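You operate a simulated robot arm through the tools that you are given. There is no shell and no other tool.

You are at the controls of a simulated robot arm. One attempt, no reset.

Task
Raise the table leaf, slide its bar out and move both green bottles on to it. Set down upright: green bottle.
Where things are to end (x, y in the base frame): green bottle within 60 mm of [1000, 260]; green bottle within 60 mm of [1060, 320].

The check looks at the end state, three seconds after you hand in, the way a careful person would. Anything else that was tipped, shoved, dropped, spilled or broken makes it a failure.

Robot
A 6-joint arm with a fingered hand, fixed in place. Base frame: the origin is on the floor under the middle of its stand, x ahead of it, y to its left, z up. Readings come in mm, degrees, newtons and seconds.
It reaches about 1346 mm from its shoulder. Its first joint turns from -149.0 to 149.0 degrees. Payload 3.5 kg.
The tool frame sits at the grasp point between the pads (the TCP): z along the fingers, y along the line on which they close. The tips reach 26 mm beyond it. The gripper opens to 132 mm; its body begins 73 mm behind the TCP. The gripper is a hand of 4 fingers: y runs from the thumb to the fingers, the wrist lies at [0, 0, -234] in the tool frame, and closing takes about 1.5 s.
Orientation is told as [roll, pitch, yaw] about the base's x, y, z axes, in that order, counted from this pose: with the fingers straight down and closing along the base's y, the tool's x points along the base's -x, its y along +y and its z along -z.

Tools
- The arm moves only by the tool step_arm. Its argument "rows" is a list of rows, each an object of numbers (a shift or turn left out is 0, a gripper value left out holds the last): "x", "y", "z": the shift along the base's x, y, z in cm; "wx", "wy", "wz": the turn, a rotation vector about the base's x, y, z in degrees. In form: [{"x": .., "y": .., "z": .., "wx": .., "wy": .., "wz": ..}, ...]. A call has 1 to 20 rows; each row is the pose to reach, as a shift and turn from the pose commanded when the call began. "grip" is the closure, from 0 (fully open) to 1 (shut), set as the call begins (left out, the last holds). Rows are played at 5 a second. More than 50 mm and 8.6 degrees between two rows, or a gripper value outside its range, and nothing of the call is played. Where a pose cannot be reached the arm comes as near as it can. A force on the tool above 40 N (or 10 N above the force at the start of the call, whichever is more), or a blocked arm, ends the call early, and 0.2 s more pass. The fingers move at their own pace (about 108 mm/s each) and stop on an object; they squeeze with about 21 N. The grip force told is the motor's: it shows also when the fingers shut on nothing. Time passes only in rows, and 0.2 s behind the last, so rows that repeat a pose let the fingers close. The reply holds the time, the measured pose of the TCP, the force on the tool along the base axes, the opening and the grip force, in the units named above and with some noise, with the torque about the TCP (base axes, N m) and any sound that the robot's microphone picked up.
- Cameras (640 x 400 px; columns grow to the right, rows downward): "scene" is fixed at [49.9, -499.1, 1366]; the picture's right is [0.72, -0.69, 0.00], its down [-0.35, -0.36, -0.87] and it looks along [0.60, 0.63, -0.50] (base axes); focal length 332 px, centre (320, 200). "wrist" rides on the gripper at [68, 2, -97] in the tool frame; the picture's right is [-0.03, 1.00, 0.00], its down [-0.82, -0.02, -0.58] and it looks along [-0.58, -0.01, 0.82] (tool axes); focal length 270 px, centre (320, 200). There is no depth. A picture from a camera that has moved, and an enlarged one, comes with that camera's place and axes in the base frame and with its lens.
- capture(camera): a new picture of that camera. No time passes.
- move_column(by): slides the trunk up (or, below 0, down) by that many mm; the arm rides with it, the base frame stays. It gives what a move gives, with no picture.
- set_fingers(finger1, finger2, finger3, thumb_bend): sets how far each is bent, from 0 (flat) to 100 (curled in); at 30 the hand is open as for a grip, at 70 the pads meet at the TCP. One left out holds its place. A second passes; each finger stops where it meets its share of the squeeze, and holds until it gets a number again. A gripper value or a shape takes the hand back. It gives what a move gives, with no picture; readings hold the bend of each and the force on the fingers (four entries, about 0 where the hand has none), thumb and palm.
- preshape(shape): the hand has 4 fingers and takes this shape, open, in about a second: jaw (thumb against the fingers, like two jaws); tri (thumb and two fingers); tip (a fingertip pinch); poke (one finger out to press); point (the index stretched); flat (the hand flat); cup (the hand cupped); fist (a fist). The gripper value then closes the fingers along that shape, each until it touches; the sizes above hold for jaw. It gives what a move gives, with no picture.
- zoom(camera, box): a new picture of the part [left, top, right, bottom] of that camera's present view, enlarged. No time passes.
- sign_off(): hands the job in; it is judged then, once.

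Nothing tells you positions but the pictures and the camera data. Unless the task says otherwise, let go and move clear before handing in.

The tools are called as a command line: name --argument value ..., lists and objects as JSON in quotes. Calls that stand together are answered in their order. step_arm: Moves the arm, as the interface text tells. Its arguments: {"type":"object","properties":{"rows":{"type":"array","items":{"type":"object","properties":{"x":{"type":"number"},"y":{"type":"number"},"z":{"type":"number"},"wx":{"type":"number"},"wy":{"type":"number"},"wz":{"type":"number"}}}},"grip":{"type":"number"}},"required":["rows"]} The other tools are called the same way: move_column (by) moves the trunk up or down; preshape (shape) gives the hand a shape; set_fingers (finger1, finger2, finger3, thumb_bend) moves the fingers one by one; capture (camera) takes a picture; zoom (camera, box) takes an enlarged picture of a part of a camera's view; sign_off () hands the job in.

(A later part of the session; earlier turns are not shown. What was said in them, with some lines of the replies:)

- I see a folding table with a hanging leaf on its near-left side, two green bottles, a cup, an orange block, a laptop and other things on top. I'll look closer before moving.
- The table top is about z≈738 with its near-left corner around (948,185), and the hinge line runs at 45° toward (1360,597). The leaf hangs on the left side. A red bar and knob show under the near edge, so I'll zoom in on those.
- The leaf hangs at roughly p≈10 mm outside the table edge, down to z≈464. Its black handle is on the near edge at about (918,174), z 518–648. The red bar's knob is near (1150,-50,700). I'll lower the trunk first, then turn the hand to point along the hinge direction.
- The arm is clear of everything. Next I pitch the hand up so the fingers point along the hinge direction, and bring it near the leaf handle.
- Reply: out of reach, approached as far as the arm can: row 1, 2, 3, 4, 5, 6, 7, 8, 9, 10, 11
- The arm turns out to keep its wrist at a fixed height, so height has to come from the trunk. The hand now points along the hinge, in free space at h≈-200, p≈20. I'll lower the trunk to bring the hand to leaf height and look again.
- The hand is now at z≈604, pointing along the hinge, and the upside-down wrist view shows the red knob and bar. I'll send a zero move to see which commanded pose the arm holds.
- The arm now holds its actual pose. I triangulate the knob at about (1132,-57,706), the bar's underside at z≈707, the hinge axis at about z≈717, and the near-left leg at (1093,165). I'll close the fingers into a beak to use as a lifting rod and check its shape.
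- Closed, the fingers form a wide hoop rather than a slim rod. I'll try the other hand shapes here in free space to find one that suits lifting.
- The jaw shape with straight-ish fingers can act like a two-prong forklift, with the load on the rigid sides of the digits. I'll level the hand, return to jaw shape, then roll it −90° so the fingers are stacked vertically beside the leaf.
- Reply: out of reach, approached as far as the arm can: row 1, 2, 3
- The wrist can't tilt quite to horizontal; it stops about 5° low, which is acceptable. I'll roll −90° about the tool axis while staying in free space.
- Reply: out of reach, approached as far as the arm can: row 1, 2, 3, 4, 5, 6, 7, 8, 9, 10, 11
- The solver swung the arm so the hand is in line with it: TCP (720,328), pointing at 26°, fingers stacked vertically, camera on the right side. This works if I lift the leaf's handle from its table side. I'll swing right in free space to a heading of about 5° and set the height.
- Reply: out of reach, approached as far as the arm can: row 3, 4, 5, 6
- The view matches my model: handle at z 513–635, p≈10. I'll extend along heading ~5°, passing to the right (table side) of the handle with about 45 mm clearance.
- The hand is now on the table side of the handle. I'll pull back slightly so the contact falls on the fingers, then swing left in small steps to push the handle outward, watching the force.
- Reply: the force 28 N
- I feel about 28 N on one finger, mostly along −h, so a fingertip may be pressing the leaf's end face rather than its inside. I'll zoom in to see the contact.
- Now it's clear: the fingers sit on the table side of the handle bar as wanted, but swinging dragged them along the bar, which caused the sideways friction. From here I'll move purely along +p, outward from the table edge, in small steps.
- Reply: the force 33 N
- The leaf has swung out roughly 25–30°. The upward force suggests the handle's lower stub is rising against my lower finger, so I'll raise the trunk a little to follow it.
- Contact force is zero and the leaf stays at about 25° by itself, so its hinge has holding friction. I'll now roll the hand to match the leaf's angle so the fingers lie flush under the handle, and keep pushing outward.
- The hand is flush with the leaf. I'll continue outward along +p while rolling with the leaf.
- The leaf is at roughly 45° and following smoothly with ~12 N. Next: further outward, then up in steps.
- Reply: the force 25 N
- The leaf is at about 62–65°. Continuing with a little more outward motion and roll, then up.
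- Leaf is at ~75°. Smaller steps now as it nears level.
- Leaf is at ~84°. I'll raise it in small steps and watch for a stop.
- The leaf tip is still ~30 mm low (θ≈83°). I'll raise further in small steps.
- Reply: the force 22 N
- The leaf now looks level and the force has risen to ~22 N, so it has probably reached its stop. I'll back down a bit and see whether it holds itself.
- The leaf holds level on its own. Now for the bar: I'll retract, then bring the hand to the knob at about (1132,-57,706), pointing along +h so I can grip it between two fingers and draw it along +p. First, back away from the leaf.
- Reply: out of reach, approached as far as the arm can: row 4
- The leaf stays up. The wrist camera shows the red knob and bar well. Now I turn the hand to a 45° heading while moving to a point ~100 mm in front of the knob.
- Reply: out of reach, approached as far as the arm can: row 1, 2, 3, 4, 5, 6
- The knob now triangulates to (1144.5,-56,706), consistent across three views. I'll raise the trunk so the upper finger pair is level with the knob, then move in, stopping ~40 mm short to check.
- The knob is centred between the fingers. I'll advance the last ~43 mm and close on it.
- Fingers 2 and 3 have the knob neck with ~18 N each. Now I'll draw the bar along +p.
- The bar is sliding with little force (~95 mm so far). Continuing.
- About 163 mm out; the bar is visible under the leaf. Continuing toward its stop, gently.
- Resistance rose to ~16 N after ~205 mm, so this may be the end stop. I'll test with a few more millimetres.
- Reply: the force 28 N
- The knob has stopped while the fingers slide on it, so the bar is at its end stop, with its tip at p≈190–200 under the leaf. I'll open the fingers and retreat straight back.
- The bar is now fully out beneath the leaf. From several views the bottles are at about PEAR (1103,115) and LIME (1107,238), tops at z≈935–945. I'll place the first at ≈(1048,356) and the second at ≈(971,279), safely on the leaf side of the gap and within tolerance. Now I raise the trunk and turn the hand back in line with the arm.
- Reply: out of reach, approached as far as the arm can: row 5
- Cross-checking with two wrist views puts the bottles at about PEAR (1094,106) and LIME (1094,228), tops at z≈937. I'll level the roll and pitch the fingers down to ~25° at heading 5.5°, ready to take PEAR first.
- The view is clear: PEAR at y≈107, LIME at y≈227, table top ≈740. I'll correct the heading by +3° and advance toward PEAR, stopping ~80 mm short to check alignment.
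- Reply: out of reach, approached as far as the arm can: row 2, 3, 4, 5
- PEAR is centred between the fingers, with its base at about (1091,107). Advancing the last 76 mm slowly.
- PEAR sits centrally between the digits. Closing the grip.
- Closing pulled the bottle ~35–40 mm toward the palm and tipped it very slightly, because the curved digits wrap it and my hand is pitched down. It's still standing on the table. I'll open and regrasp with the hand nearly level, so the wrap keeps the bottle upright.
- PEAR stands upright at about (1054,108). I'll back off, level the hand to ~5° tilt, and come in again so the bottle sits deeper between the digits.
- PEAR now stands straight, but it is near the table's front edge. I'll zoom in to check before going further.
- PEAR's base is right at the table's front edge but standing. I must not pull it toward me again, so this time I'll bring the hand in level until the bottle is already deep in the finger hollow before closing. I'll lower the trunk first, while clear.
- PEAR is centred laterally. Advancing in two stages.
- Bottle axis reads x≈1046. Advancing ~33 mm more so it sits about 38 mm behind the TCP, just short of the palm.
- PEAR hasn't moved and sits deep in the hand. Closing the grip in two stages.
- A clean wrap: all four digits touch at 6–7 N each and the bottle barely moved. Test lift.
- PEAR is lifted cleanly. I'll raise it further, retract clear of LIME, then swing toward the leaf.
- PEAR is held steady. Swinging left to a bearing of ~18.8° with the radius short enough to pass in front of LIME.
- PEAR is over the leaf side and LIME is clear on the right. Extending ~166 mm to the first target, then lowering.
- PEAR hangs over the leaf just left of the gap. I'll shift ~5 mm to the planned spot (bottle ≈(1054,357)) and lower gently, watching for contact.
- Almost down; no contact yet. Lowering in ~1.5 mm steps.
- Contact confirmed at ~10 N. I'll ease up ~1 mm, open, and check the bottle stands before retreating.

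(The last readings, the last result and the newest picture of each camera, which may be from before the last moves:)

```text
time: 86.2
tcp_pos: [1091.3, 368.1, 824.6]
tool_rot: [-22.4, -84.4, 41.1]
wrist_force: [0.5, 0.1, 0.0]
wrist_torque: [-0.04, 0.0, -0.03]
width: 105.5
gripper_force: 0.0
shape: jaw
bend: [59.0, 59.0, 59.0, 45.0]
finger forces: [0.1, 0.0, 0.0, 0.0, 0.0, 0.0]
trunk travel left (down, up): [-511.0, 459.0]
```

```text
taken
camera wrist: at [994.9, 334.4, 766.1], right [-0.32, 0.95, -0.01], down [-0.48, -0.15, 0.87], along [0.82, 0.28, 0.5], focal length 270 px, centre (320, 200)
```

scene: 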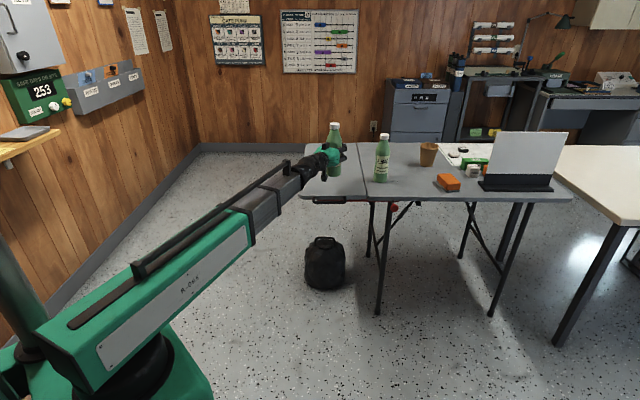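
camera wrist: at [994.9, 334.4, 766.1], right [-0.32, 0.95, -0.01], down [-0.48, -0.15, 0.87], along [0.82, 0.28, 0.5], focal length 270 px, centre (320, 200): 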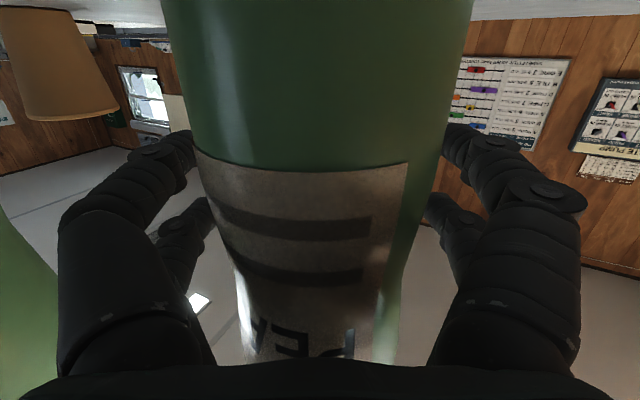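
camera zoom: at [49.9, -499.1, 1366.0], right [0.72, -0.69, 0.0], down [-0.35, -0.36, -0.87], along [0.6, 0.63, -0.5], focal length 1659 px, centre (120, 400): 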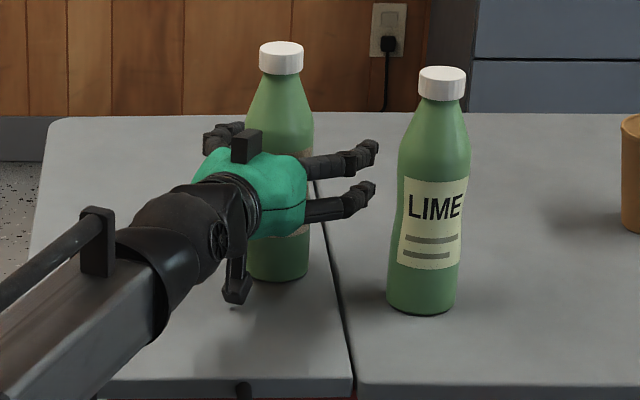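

PEAR stands upright on the leaf. Retreating slowly straight back along the approach line.

step_arm --rows '[{"x": -1.0, "y": -0.34}, {"x": -2.2, "y": -0.75}, {"x": -3.5, "y": -1.19}]'

zoom --camera "scene" --box '[310, 120, 410, 200]'

capture --camera "wrist"

```text
time: 87.0
tcp_pos: [1055.6, 356.7, 825.1]
tool_rot: [-22.1, -84.4, 40.6]
wrist_force: [0.8, 0.3, 0.1]
wrist_torque: [-0.04, -0.01, 0.02]
width: 105.4
gripper_force: 0.2
shape: jaw
bend: [59.0, 59.0, 59.0, 45.0]
finger forces: [0.0, 0.0, 0.1, 0.0, 0.1, 0.1]
trunk travel left (down, up): [-511.0, 459.0]
```

```text
5.00 times, centred on (360, 160) of scene
camera zoom: at [49.9, -499.1, 1366.0], right [0.72, -0.69, 0.0], down [-0.35, -0.36, -0.87], along [0.6, 0.63, -0.5], focal length 1659 px, centre (120, 400)
```

zoom: 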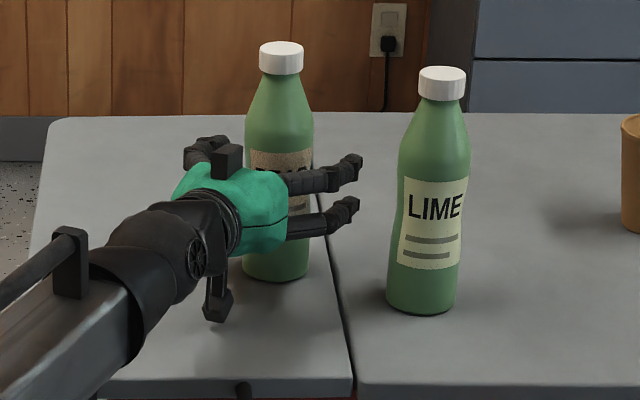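

```text
taken
camera wrist: at [959.3, 322.9, 766.1], right [-0.32, 0.95, -0.01], down [-0.48, -0.15, 0.87], along [0.82, 0.28, 0.5], focal length 270 px, centre (320, 200)
```

wrist: 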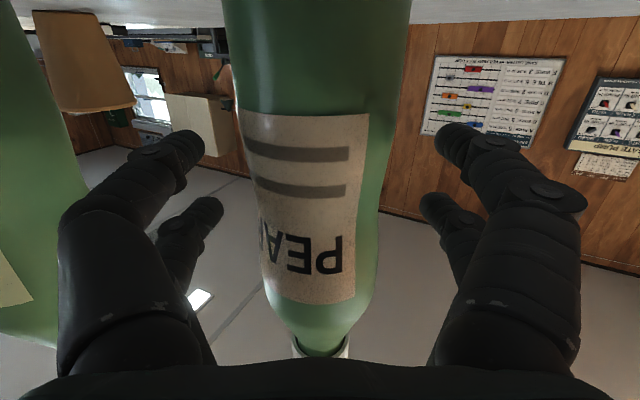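

PEAR stayed put. Continuing the retreat until fully clear.

step_arm --rows '[{"x": -2.8, "y": -0.95}, {"x": -6.0, "y": -2.04}, {"x": -9.5, "y": -3.23}, {"x": -13.0, "y": -4.42}, {"x": -16.0, "y": -5.4}]'

zoom --camera "scene" --box '[290, 110, 450, 210]'

capture --camera "wrist"

```text
time: 88.2
tcp_pos: [897.0, 303.5, 824.2]
tool_rot: [-22.3, -84.4, 41.0]
wrist_force: [0.7, -0.2, -1.2]
wrist_torque: [0.0, 0.0, 0.05]
width: 105.2
gripper_force: 0.1
shape: jaw
bend: [59.0, 59.0, 59.0, 45.0]
finger forces: [0.0, 0.0, 0.0, 0.0, 0.0, 0.0]
trunk travel left (down, up): [-511.0, 459.0]
```

```text
4.00 times, centred on (370, 160) of scene
camera zoom: at [49.9, -499.1, 1366.0], right [0.72, -0.69, 0.0], down [-0.35, -0.36, -0.87], along [0.6, 0.63, -0.5], focal length 1327 px, centre (120, 360)
```

zoom: 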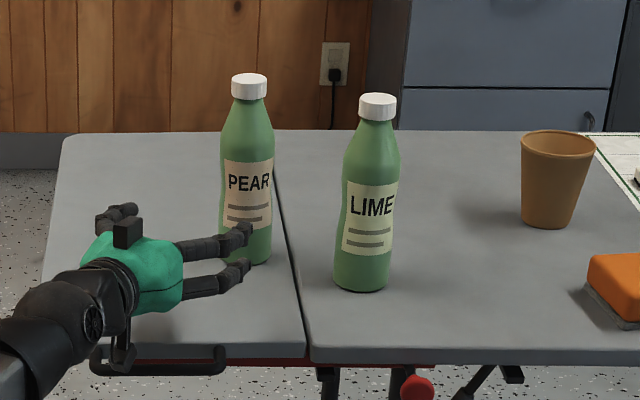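

```text
taken
camera wrist: at [800.3, 268.5, 766.1], right [-0.32, 0.95, -0.01], down [-0.48, -0.15, 0.86], along [0.82, 0.28, 0.5], focal length 270 px, centre (320, 200)
```

wrist: 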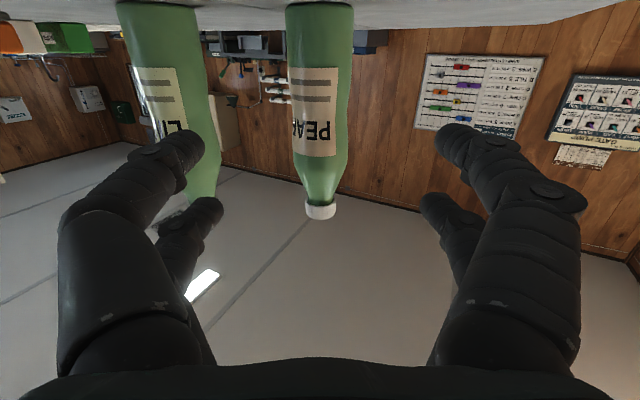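

PEAR is upright on the leaf at ≈(1056,359). Next LIME at ≈(1097,230): raise 5 mm for camera clearance, swing to bearing 11.8°, and check alignment.

move_column --by 5

step_arm --rows '[{"x": 0.8, "y": -2.7, "wz": -1.7}, {"x": 1.6, "y": -5.4, "wz": -3.4}, {"x": 2.35, "y": -8.2, "wz": -5.1}, {"x": 3.0, "y": -10.9, "wz": -6.9}]'

capture --camera "wrist"

zoom --camera "scene" --box '[290, 110, 450, 210]'

```text
time: 88.7
tcp_pos: [896.9, 302.8, 830.4]
tool_rot: [-22.6, -84.4, 41.2]
wrist_force: [0.5, -0.5, 0.6]
wrist_torque: [0.04, 0.02, 0.01]
width: 105.4
gripper_force: 0.0
shape: jaw
bend: [59.0, 59.0, 59.0, 45.0]
finger forces: [0.1, 0.1, 0.0, 0.1, 0.0, 0.0]
trunk travel left (down, up): [-516.0, 454.0]
```

```text
time: 89.7
tcp_pos: [925.6, 193.3, 829.7]
tool_rot: [-22.1, -84.4, 34.0]
wrist_force: [0.3, 0.1, 0.6]
wrist_torque: [-0.01, 0.01, 0.03]
width: 105.4
gripper_force: 0.1
shape: jaw
bend: [59.0, 59.0, 59.0, 45.0]
finger forces: [0.1, 0.1, 0.0, 0.0, 0.0, 0.0]
trunk travel left (down, up): [-516.0, 454.0]
```

```text
taken
camera wrist: at [825.4, 171.2, 771.2], right [-0.2, 0.98, -0.01], down [-0.49, -0.09, 0.86], along [0.85, 0.18, 0.5], focal length 270 px, centre (320, 200)
```

wrist: 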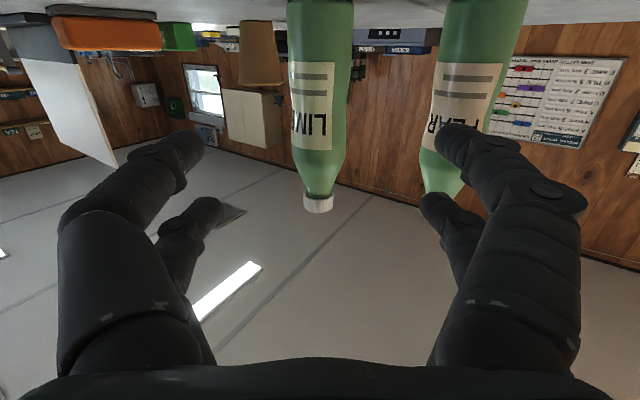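

```text
4.00 times, centred on (370, 160) of scene
camera zoom: at [49.9, -499.1, 1366.0], right [0.72, -0.69, 0.0], down [-0.35, -0.36, -0.87], along [0.6, 0.63, -0.5], focal length 1327 px, centre (120, 360)
```

zoom: 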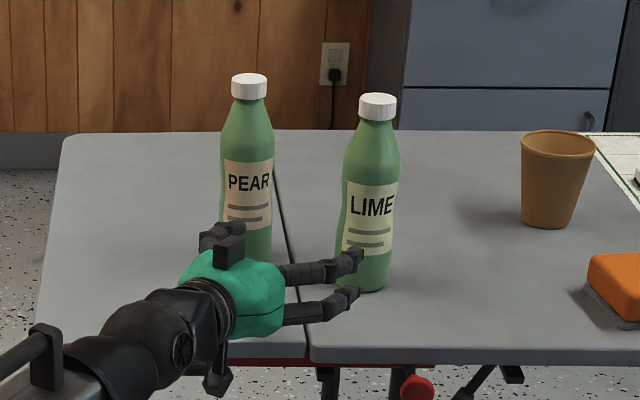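

LIME is laterally centred. Advancing in stages.

step_arm --rows '[{"x": 3.8, "y": 0.77}, {"x": 7.6, "y": 1.54}, {"x": 11.0, "y": 2.24}, {"x": 14.0, "y": 2.85}, {"x": 16.2, "y": 3.3}]'

capture --camera "wrist"

zoom --camera "scene" --box '[310, 110, 430, 200]'

```text
time: 90.9
tcp_pos: [1090.4, 226.5, 830.5]
tool_rot: [-22.6, -84.4, 34.4]
wrist_force: [-0.3, 0.9, 0.8]
wrist_torque: [0.0, 0.0, 0.01]
width: 105.4
gripper_force: 0.1
shape: jaw
bend: [59.0, 59.0, 59.0, 45.0]
finger forces: [0.0, 0.0, 0.0, 0.0, 0.0, 0.1]
trunk travel left (down, up): [-516.0, 454.0]
```

```text
taken
camera wrist: at [991.1, 204.5, 771.4], right [-0.2, 0.98, -0.01], down [-0.49, -0.09, 0.86], along [0.85, 0.18, 0.5], focal length 270 px, centre (320, 200)
```

wrist: 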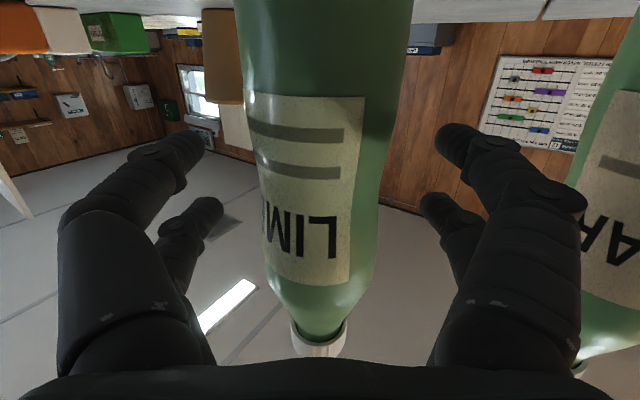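

```text
4.44 times, centred on (370, 155) of scene
camera zoom: at [49.9, -499.1, 1366.0], right [0.72, -0.69, 0.0], down [-0.35, -0.36, -0.87], along [0.6, 0.63, -0.5], focal length 1474 px, centre (98, 400)
```

zoom: 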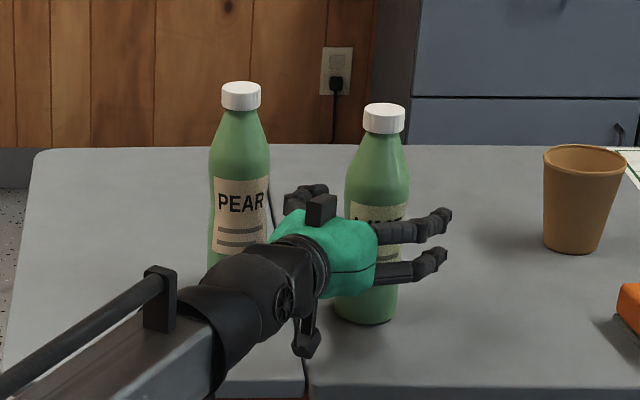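

LIME's axis is ~7 mm ahead of the TCP. Advancing ~45 mm so it sits deep in the hand.

step_arm --rows '[{"x": 1.5, "y": 0.3}, {"x": 3.0, "y": 0.6}, {"x": 4.4, "y": 0.88}]'

capture --camera "wrist"

zoom --camera "scene" --box '[310, 110, 430, 200]'

```text
time: 91.7
tcp_pos: [1133.9, 236.5, 830.2]
tool_rot: [-23.1, -84.6, 34.8]
wrist_force: [0.7, 1.5, -0.4]
wrist_torque: [0.0, 0.01, 0.03]
width: 105.7
gripper_force: 0.1
shape: jaw
bend: [59.0, 59.0, 59.0, 45.0]
finger forces: [0.1, 0.0, 0.0, 0.0, 0.1, 0.0]
trunk travel left (down, up): [-516.0, 454.0]
```

```text
taken
camera wrist: at [1034.0, 214.1, 771.5], right [-0.2, 0.98, -0.01], down [-0.49, -0.09, 0.86], along [0.84, 0.18, 0.5], focal length 270 px, centre (320, 200)
```

wrist: 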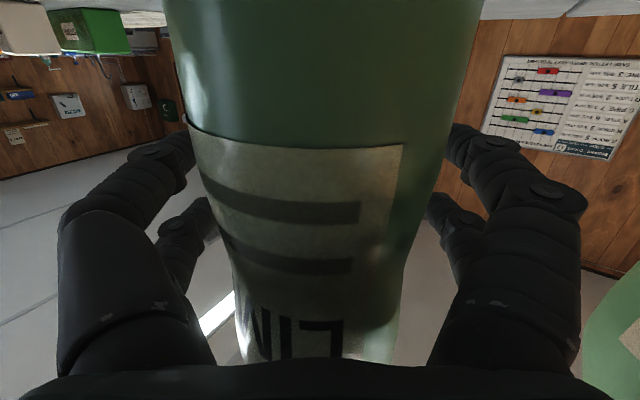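

```text
4.44 times, centred on (370, 155) of scene
camera zoom: at [49.9, -499.1, 1366.0], right [0.72, -0.69, 0.0], down [-0.35, -0.36, -0.87], along [0.6, 0.63, -0.5], focal length 1474 px, centre (98, 400)
```

zoom: 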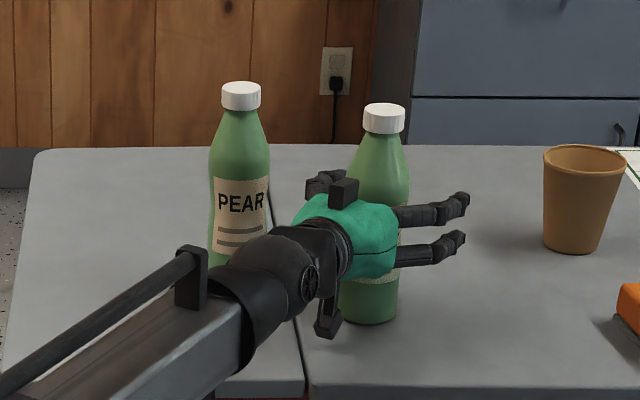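

LIME sits in the same spot in the hand as PEAR did. Closing.

step_arm --rows '[{"x": 0}, {"x": 0}, {"x": 0}, {"x": 0}]' --grip 0.5

step_arm --rows '[{"x": 0}, {"x": 0}, {"x": 0}, {"x": 0}, {"x": 0}, {"x": 0}]' --grip 1.0

zoom --camera "scene" --box '[310, 110, 430, 200]'

capture --camera "wrist"

```text
time: 92.7
tcp_pos: [1132.8, 236.4, 829.5]
tool_rot: [-22.9, -84.5, 34.7]
wrist_force: [0.0, 0.1, 0.3]
wrist_torque: [-0.02, -0.02, -0.01]
width: 67.0
gripper_force: 0.1
shape: jaw
bend: [73.0, 73.0, 73.0, 70.0]
finger forces: [0.0, 0.0, 0.0, 0.1, 0.0, 0.0]
trunk travel left (down, up): [-516.0, 454.0]
```

```text
time: 94.1
tcp_pos: [1132.4, 236.6, 830.9]
tool_rot: [-22.9, -84.5, 34.7]
wrist_force: [0.6, 0.1, 0.2]
wrist_torque: [0.02, -0.02, -0.03]
width: 2.7
gripper_force: 21.4
shape: jaw
bend: [73.0, 72.0, 72.0, 72.0]
finger forces: [8.8, 5.5, 7.2, 0.1, 7.3, 0.1]
trunk travel left (down, up): [-516.0, 454.0]
```

```text
4.44 times, centred on (370, 155) of scene
camera zoom: at [49.9, -499.1, 1366.0], right [0.72, -0.69, 0.0], down [-0.35, -0.36, -0.87], along [0.6, 0.63, -0.5], focal length 1474 px, centre (98, 400)
```

zoom: 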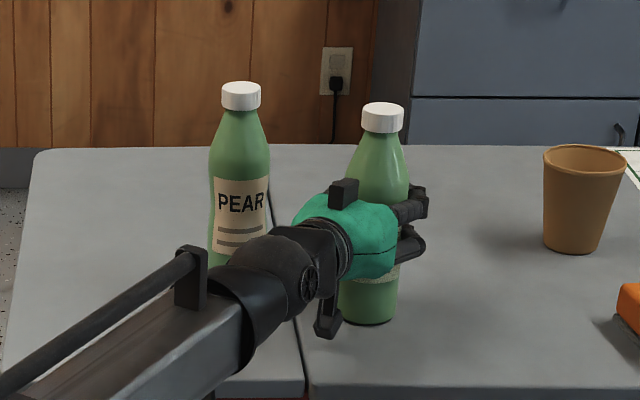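

```text
taken
camera wrist: at [1033.8, 214.2, 771.5], right [-0.2, 0.98, -0.01], down [-0.49, -0.09, 0.86], along [0.84, 0.18, 0.5], focal length 270 px, centre (320, 200)
```

wrist: 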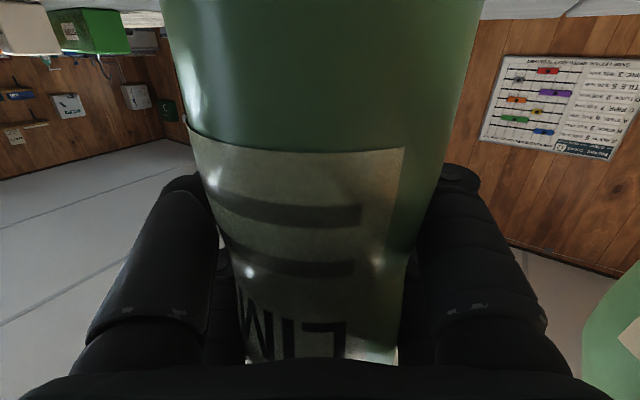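

Good wrap on LIME. Lifting, then retracting along the approach line.

move_column --by 25

zoom --camera "scene" --box '[310, 110, 430, 200]'

move_column --by 40

step_arm --rows '[{"x": -1.5, "y": -0.31}, {"x": -4.0, "y": -0.82}, {"x": -7.0, "y": -1.43}, {"x": -10.0, "y": -2.04}, {"x": -13.0, "y": -2.65}, {"x": -15.5, "y": -3.16}, {"x": -16.8, "y": -3.43}]'

capture --camera "scene"

capture --camera "wrist"

```text
time: 94.8
tcp_pos: [1134.2, 238.1, 854.7]
tool_rot: [-22.8, -84.4, 34.7]
wrist_force: [0.2, -0.6, -0.1]
wrist_torque: [0.0, 0.0, -0.01]
width: 2.6
gripper_force: 21.4
shape: jaw
bend: [73.0, 72.0, 72.0, 72.0]
finger forces: [8.6, 5.7, 6.9, 0.1, 7.0, 0.0]
trunk travel left (down, up): [-541.0, 429.0]
```

```text
4.44 times, centred on (370, 155) of scene
camera zoom: at [49.9, -499.1, 1366.0], right [0.72, -0.69, 0.0], down [-0.35, -0.36, -0.87], along [0.6, 0.63, -0.5], focal length 1474 px, centre (98, 400)
```

zoom: 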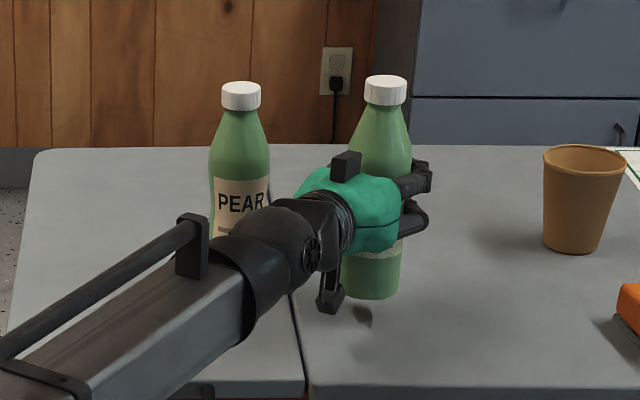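

```text
time: 95.7
tcp_pos: [1134.4, 235.4, 895.6]
tool_rot: [-22.9, -84.6, 34.7]
wrist_force: [-0.2, 0.3, -0.1]
wrist_torque: [-0.03, -0.01, -0.02]
width: 2.8
gripper_force: 21.3
shape: jaw
bend: [73.0, 72.0, 72.0, 72.0]
finger forces: [8.5, 5.6, 6.9, 0.0, 7.0, 0.0]
trunk travel left (down, up): [-581.0, 389.0]
```

```text
time: 97.3
tcp_pos: [964.6, 204.2, 894.1]
tool_rot: [-22.3, -84.3, 34.1]
wrist_force: [0.1, 0.0, 0.3]
wrist_torque: [-0.01, -0.02, -0.03]
width: 2.5
gripper_force: 21.1
shape: jaw
bend: [73.0, 72.0, 72.0, 72.0]
finger forces: [8.5, 5.7, 6.9, 0.0, 7.0, 0.0]
trunk travel left (down, up): [-581.0, 389.0]
```

```text
taken
```

scene: 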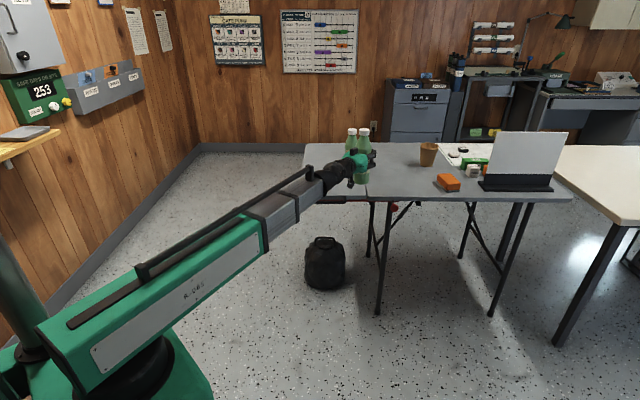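

```text
taken
camera wrist: at [865.4, 180.6, 836.1], right [-0.2, 0.98, -0.01], down [-0.49, -0.09, 0.86], along [0.85, 0.18, 0.5], focal length 270 px, centre (320, 200)
```

wrist: 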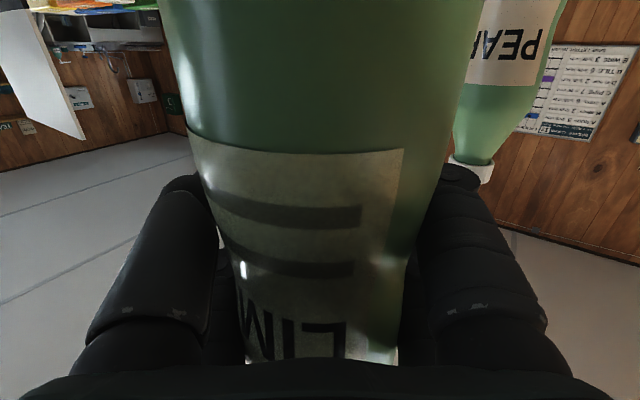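

LIME is held; PEAR stands to the left. Swinging to bearing 15.5° and extending to the second target.

step_arm --rows '[{"x": -0.43, "y": 1.49, "wz": 0.95}, {"x": -0.76, "y": 2.91, "wz": 1.9}, {"x": -1.14, "y": 4.41, "wz": 2.85}, {"x": -1.52, "y": 5.84, "wz": 3.8}, {"x": 0.3, "y": 6.35, "wz": 3.8}, {"x": 2.0, "y": 6.8, "wz": 3.8}, {"x": 3.69, "y": 7.27, "wz": 3.8}]'

move_column --by -35

zoom --camera "scene" --box '[300, 120, 420, 210]'

capture --camera "wrist"

```text
time: 98.9
tcp_pos: [1003.5, 275.3, 894.9]
tool_rot: [-23.1, -84.5, 38.8]
wrist_force: [-0.3, -1.0, -0.2]
wrist_torque: [-0.01, -0.02, -0.01]
width: 2.4
gripper_force: 20.5
shape: jaw
bend: [73.0, 72.0, 72.0, 72.0]
finger forces: [8.4, 5.5, 6.8, 0.0, 7.0, 0.0]
trunk travel left (down, up): [-581.0, 389.0]
```

```text
time: 99.7
tcp_pos: [1003.9, 274.5, 860.4]
tool_rot: [-23.1, -84.6, 38.7]
wrist_force: [-0.3, 0.0, 0.4]
wrist_torque: [-0.02, -0.02, 0.05]
width: 2.4
gripper_force: 20.2
shape: jaw
bend: [73.0, 72.0, 72.0, 72.0]
finger forces: [8.5, 5.7, 6.8, 0.0, 6.9, 0.1]
trunk travel left (down, up): [-546.0, 424.0]
```

```text
4.44 times, centred on (360, 165) of scene
camera zoom: at [49.9, -499.1, 1366.0], right [0.72, -0.69, 0.0], down [-0.35, -0.36, -0.87], along [0.6, 0.63, -0.5], focal length 1474 px, centre (142, 356)
```

zoom: 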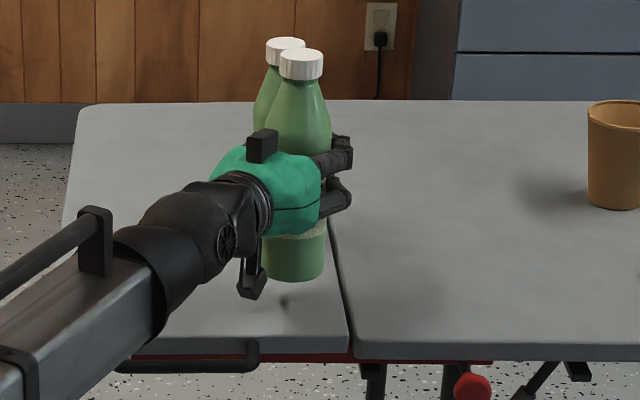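

```text
taken
camera wrist: at [905.1, 245.9, 801.5], right [-0.27, 0.96, -0.01], down [-0.49, -0.13, 0.86], along [0.83, 0.24, 0.5], focal length 270 px, centre (320, 200)
```

wrist: 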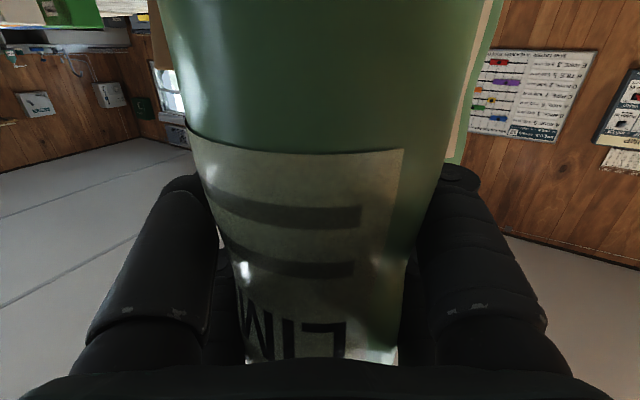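

LIME is over the leaf near (967,265), with PEAR behind it. Lowering.

move_column --by -26

move_column --by -2.5

move_column --by -1.5

zoom --camera "scene" --box '[330, 160, 390, 200]'

```text
time: 100.4
tcp_pos: [1002.3, 275.3, 833.5]
tool_rot: [-23.0, -84.5, 38.7]
wrist_force: [0.2, 0.5, -0.1]
wrist_torque: [0.01, -0.01, -0.02]
width: 2.6
gripper_force: 21.4
shape: jaw
bend: [73.0, 72.0, 72.0, 72.0]
finger forces: [8.4, 5.7, 6.9, 0.1, 6.9, 0.1]
trunk travel left (down, up): [-520.0, 450.0]
```

```text
time: 100.9
tcp_pos: [1001.9, 275.5, 832.8]
tool_rot: [-23.2, -84.5, 38.8]
wrist_force: [-0.1, -0.1, -0.4]
wrist_torque: [0.0, 0.02, -0.03]
width: 2.6
gripper_force: 20.9
shape: jaw
bend: [73.0, 72.0, 72.0, 72.0]
finger forces: [8.5, 5.6, 6.9, 0.1, 6.9, 0.0]
trunk travel left (down, up): [-517.0, 453.0]
```

```text
time: 101.4
tcp_pos: [1003.2, 274.6, 830.0]
tool_rot: [-23.0, -84.5, 38.8]
wrist_force: [0.4, 0.1, 0.0]
wrist_torque: [0.04, -0.02, 0.0]
width: 2.6
gripper_force: 20.9
shape: jaw
bend: [73.0, 72.0, 72.0, 72.0]
finger forces: [8.5, 5.7, 7.0, 0.1, 7.0, 0.0]
trunk travel left (down, up): [-516.0, 454.0]
```

```text
10.00 times, centred on (360, 180) of scene
camera zoom: at [49.9, -499.1, 1366.0], right [0.72, -0.69, 0.0], down [-0.35, -0.36, -0.87], along [0.6, 0.63, -0.5], focal length 3318 px, centre (-80, 400)
```

zoom: 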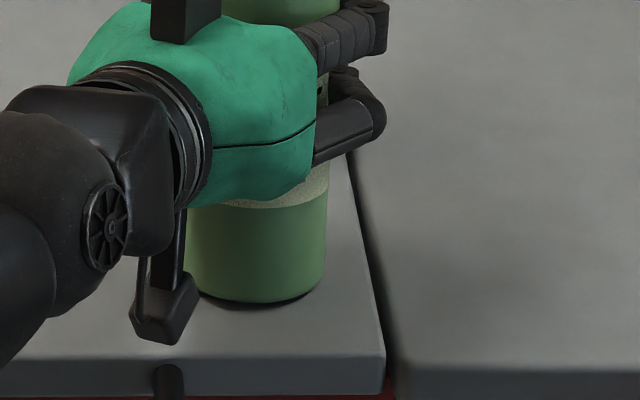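

move_column --by -1.5

move_column --by -1.2

```text
time: 101.9
tcp_pos: [1003.8, 274.9, 829.4]
tool_rot: [-23.4, -84.5, 38.9]
wrist_force: [-0.2, -0.5, 2.7]
wrist_torque: [-0.06, 0.05, -0.01]
width: 2.7
gripper_force: 21.0
shape: jaw
bend: [73.0, 72.0, 72.0, 72.0]
finger forces: [8.3, 5.8, 6.9, 0.1, 7.2, 0.1]
trunk travel left (down, up): [-514.0, 456.0]
```

```text
time: 102.4
tcp_pos: [1002.8, 275.7, 829.0]
tool_rot: [-23.7, -84.6, 39.4]
wrist_force: [-2.0, 0.2, 7.9]
wrist_torque: [-0.13, 0.14, -0.01]
width: 2.5
gripper_force: 21.3
shape: jaw
bend: [73.0, 72.0, 72.0, 72.0]
finger forces: [8.3, 6.2, 6.9, 0.0, 7.6, 0.0]
trunk travel left (down, up): [-513.0, 457.0]
```

LIME is down (~8 N). Easing up slightly, then opening just enough so the left fingers keep clear of PEAR.

move_column --by 1

step_arm --rows '[{"x": 0}, {"x": 0}, {"x": 0}, {"x": 0}, {"x": 0}]' --grip 0.35

capture --camera "wrist"

zoom --camera "scene" --box '[300, 120, 420, 210]'

```text
time: 102.9
tcp_pos: [1003.5, 273.7, 829.9]
tool_rot: [-23.1, -84.6, 38.7]
wrist_force: [-0.2, 0.5, 5.9]
wrist_torque: [-0.03, 0.1, 0.01]
width: 2.5
gripper_force: 20.8
shape: jaw
bend: [73.0, 72.0, 72.0, 72.0]
finger forces: [8.3, 6.0, 7.0, 0.0, 7.5, 0.0]
trunk travel left (down, up): [-514.0, 456.0]
```

```text
time: 104.1
tcp_pos: [1003.7, 274.6, 828.6]
tool_rot: [-23.1, -84.5, 38.7]
wrist_force: [-0.1, 0.2, 0.1]
wrist_torque: [-0.01, -0.01, -0.01]
width: 85.4
gripper_force: 0.0
shape: jaw
bend: [70.0, 70.0, 70.0, 64.0]
finger forces: [0.0, 0.1, 0.0, 0.0, 0.0, 0.1]
trunk travel left (down, up): [-514.0, 456.0]
```

```text
taken
camera wrist: at [905.1, 245.9, 769.8], right [-0.27, 0.96, -0.01], down [-0.49, -0.13, 0.86], along [0.83, 0.24, 0.5], focal length 270 px, centre (320, 200)
```

wrist: 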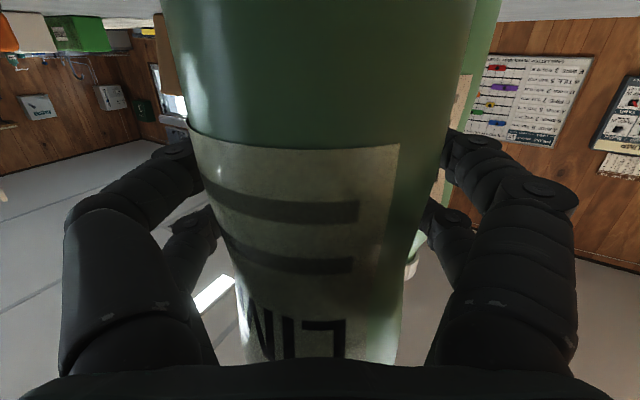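

```text
4.44 times, centred on (360, 165) of scene
camera zoom: at [49.9, -499.1, 1366.0], right [0.72, -0.69, 0.0], down [-0.35, -0.36, -0.87], along [0.6, 0.63, -0.5], focal length 1474 px, centre (142, 356)
```

zoom: 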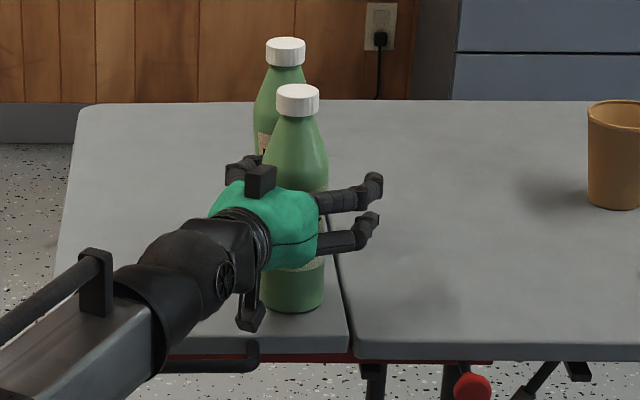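

LIME stands on the leaf. Retreating slowly.

step_arm --rows '[{"x": -0.8, "y": -0.22}, {"x": -1.7, "y": -0.47}, {"x": -2.7, "y": -0.75}, {"x": -3.7, "y": -1.03}]'

capture --camera "wrist"

zoom --camera "scene" --box '[300, 120, 420, 210]'

```text
time: 105.1
tcp_pos: [966.5, 264.7, 827.2]
tool_rot: [-23.1, -84.5, 38.7]
wrist_force: [0.0, -0.6, -0.4]
wrist_torque: [0.02, -0.01, 0.02]
width: 85.3
gripper_force: 0.0
shape: jaw
bend: [70.0, 70.0, 70.0, 64.0]
finger forces: [0.0, 0.0, 0.0, 0.0, 0.0, 0.0]
trunk travel left (down, up): [-514.0, 456.0]
```

```text
taken
camera wrist: at [868.4, 235.8, 769.8], right [-0.27, 0.96, -0.01], down [-0.49, -0.13, 0.86], along [0.83, 0.24, 0.5], focal length 270 px, centre (320, 200)
```

wrist: 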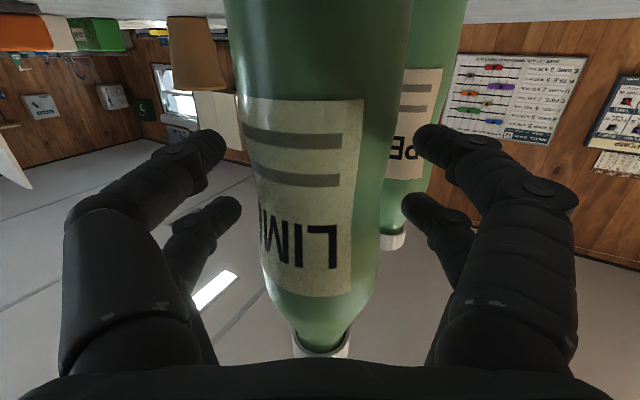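

```text
4.44 times, centred on (360, 165) of scene
camera zoom: at [49.9, -499.1, 1366.0], right [0.72, -0.69, 0.0], down [-0.35, -0.36, -0.87], along [0.6, 0.63, -0.5], focal length 1474 px, centre (142, 356)
```

zoom: 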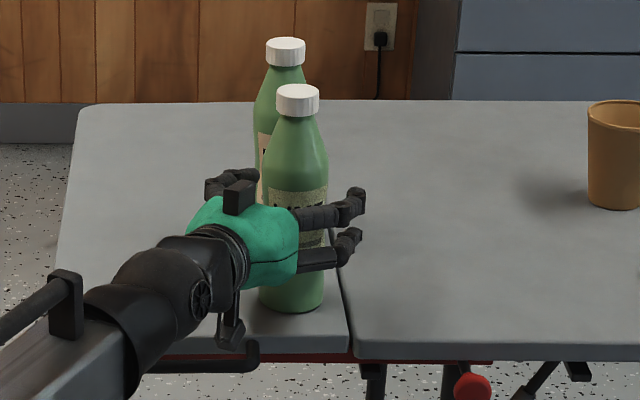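

Clear so far. I'll open a bit wider (PEAR is now well away) and finish retreating.

step_arm --rows '[{"x": 0}, {"x": 0}, {"x": 0}]' --grip 0.2

step_arm --rows '[{"x": -1.5, "y": -0.42}, {"x": -4.0, "y": -1.12}, {"x": -7.0, "y": -1.96}, {"x": -10.0, "y": -2.8}, {"x": -13.0, "y": -3.64}, {"x": -16.0, "y": -4.48}]'

capture --camera "scene"

zoom --camera "scene" --box '[290, 110, 450, 220]'

capture --camera "wrist"

```text
time: 105.9
tcp_pos: [966.4, 264.2, 828.8]
tool_rot: [-23.1, -84.5, 38.6]
wrist_force: [-0.5, 0.1, -0.3]
wrist_torque: [0.02, -0.05, 0.03]
width: 105.4
gripper_force: 0.2
shape: jaw
bend: [59.0, 59.0, 59.0, 45.0]
finger forces: [0.0, 0.0, 0.1, 0.0, 0.1, 0.1]
trunk travel left (down, up): [-514.0, 456.0]
```

```text
time: 107.3
tcp_pos: [805.2, 219.3, 830.1]
tool_rot: [-23.6, -84.5, 39.3]
wrist_force: [0.8, 0.3, -0.7]
wrist_torque: [-0.02, 0.02, -0.01]
width: 105.1
gripper_force: 0.2
shape: jaw
bend: [59.0, 59.0, 59.0, 45.0]
finger forces: [0.0, 0.0, 0.1, 0.0, 0.0, 0.0]
trunk travel left (down, up): [-514.0, 456.0]
```

```text
taken
```

scene: 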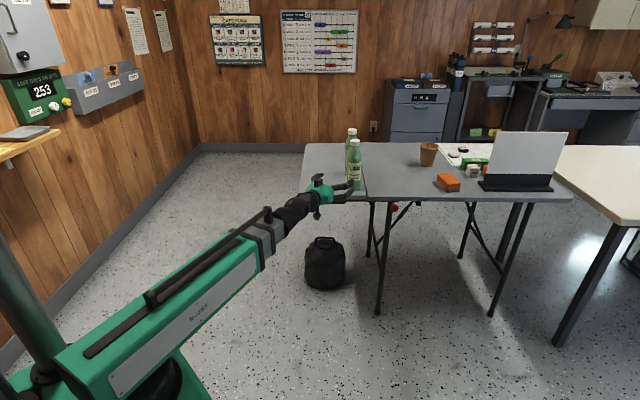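

```text
3.64 times, centred on (370, 165) of scene
camera zoom: at [49.9, -499.1, 1366.0], right [0.72, -0.69, 0.0], down [-0.35, -0.36, -0.87], along [0.6, 0.63, -0.5], focal length 1206 px, centre (138, 327)
```

zoom: 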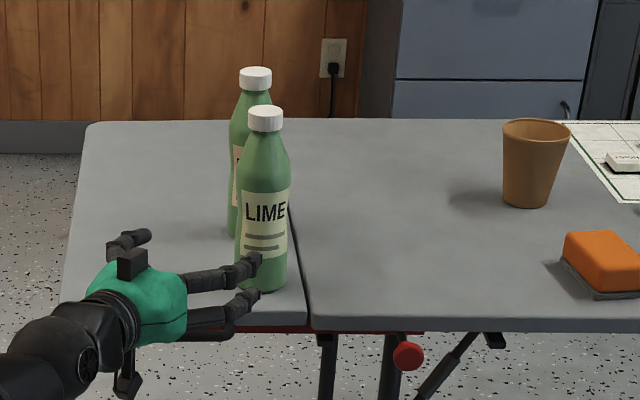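

```text
taken
camera wrist: at [708.2, 189.6, 769.9], right [-0.27, 0.96, -0.01], down [-0.49, -0.13, 0.86], along [0.83, 0.24, 0.51], focal length 270 px, centre (320, 200)
```

wrist: 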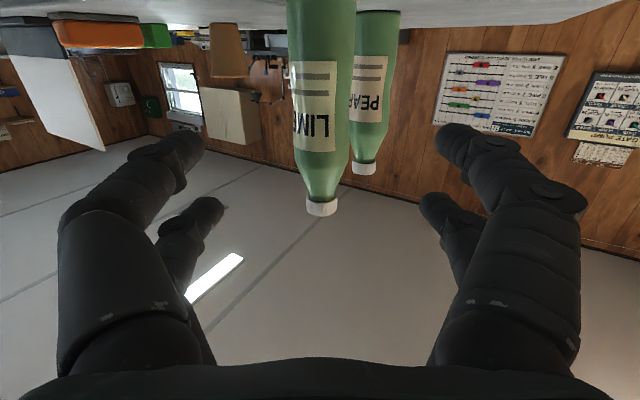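

Both bottles stand on the leaf. I'll raise the arm clear and inspect everything once more.

move_column --by 150

step_arm --rows '[{"x": -1.0, "y": 4.0, "wz": 2.5}, {"x": -2.4, "y": 8.0, "wz": 5}, {"x": -4.0, "y": 12.0, "wz": 7.5}, {"x": -5.8, "y": 16.0, "wz": 10}]'

zoom --camera "scene" --box '[290, 120, 450, 220]'

zoom --camera "scene" --box '[290, 155, 410, 220]'

capture --camera "scene"

capture --camera "wrist"

```text
time: 109.1
tcp_pos: [805.5, 218.0, 979.3]
tool_rot: [-23.5, -84.6, 39.1]
wrist_force: [-0.3, 0.4, -0.2]
wrist_torque: [0.02, 0.01, 0.0]
width: 105.5
gripper_force: 0.1
shape: jaw
bend: [59.0, 59.0, 59.0, 45.0]
finger forces: [0.0, 0.0, 0.0, 0.1, 0.0, 0.1]
trunk travel left (down, up): [-664.0, 306.0]
```

```text
time: 110.1
tcp_pos: [746.2, 378.3, 979.1]
tool_rot: [-23.2, -84.6, 48.8]
wrist_force: [-0.5, -0.4, -0.1]
wrist_torque: [0.02, -0.02, 0.01]
width: 105.5
gripper_force: 0.1
shape: jaw
bend: [59.0, 59.0, 59.0, 45.0]
finger forces: [0.0, 0.1, 0.1, 0.0, 0.0, 0.0]
trunk travel left (down, up): [-664.0, 306.0]
```

```text
4.00 times, centred on (370, 170) of scene
camera zoom: at [49.9, -499.1, 1366.0], right [0.72, -0.69, 0.0], down [-0.35, -0.36, -0.87], along [0.6, 0.63, -0.5], focal length 1327 px, centre (120, 320)
```

zoom: 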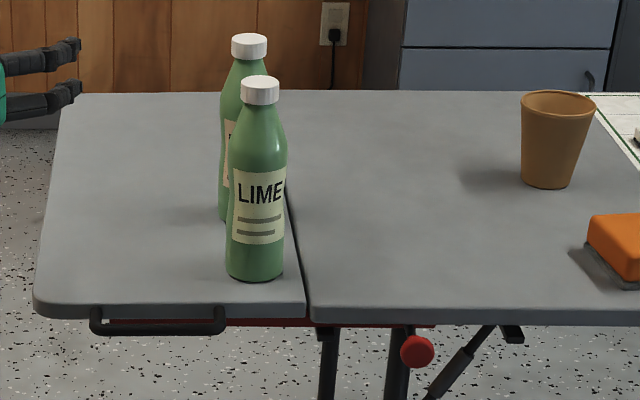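

```text
5.33 times, centred on (350, 188) of scene
camera zoom: at [49.9, -499.1, 1366.0], right [0.72, -0.69, 0.0], down [-0.35, -0.36, -0.87], along [0.6, 0.63, -0.5], focal length 1769 px, centre (160, 267)
```

zoom: 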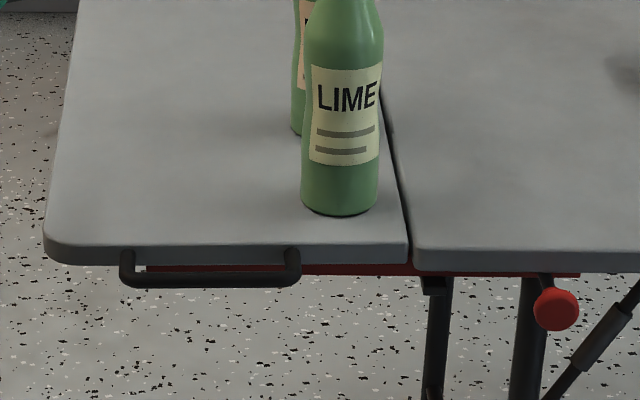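

```text
taken
```

scene: 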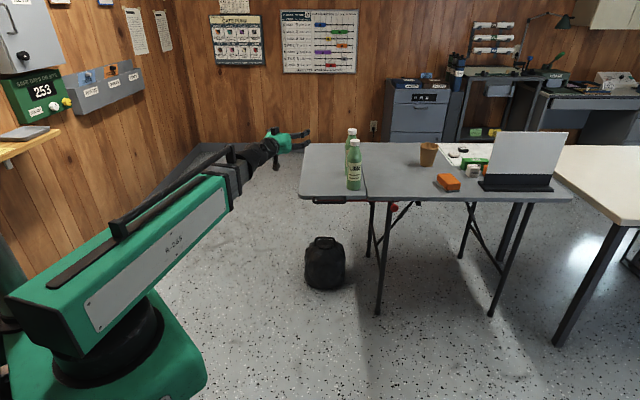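

```text
taken
camera wrist: at [655.9, 333.2, 920.0], right [-0.43, 0.9, -0.01], down [-0.46, -0.21, 0.86], along [0.78, 0.38, 0.51], focal length 270 px, centre (320, 200)
```

wrist: 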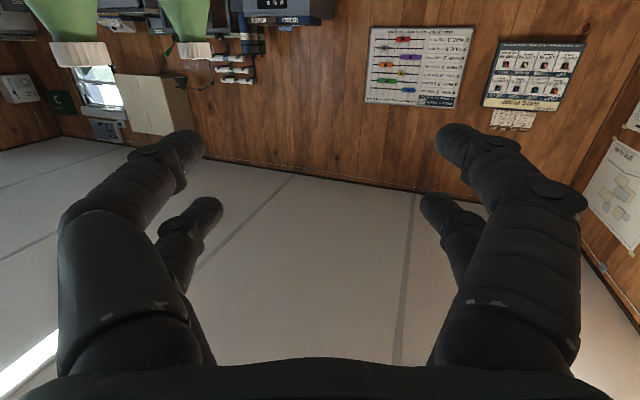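

The leaf is level with its red bar fully out beneath it. LIME stands at ≈(968,267) and PEAR at ≈(1056,359), both upright on the leaf and about 33 mm and 40 mm from their targets. Nothing else has moved and the hand is clear, so I'm handing in.

sign_off

```text
The job is handed in.
```

The table leaf is up and level, its red bar is slid out to the stop underneath it, and both green bottles are standing upright on the leaf. I've handed the job in; the result of the check hasn't come back.

| Bottle | Estimated position (x, y) | Target | Distance from target |
|---|---|---|---|
| LIME | (968, 267) | [1000, 260] | about 33 mm |
| PEAR | (1056, 359) | [1060, 320] | about 40 mm |

- **Accuracy:** the positions come from the camera views and the arm's own readings, so they could be off by about 5 mm. Both are inside the 60 mm limit. I set them off-centre so each bottle rests fully on the leaf rather than across the hinge gap.
- **First grasp of PEAR:** closing the hand dragged the bottle about 40 mm across the table, to the front edge. It stayed standing, so I let go, levelled the hand and picked it up again without further trouble.
- **Everything else:** in the last pictures, nothing else on or around the table appeared to have moved. The hand is open and clear of the table.
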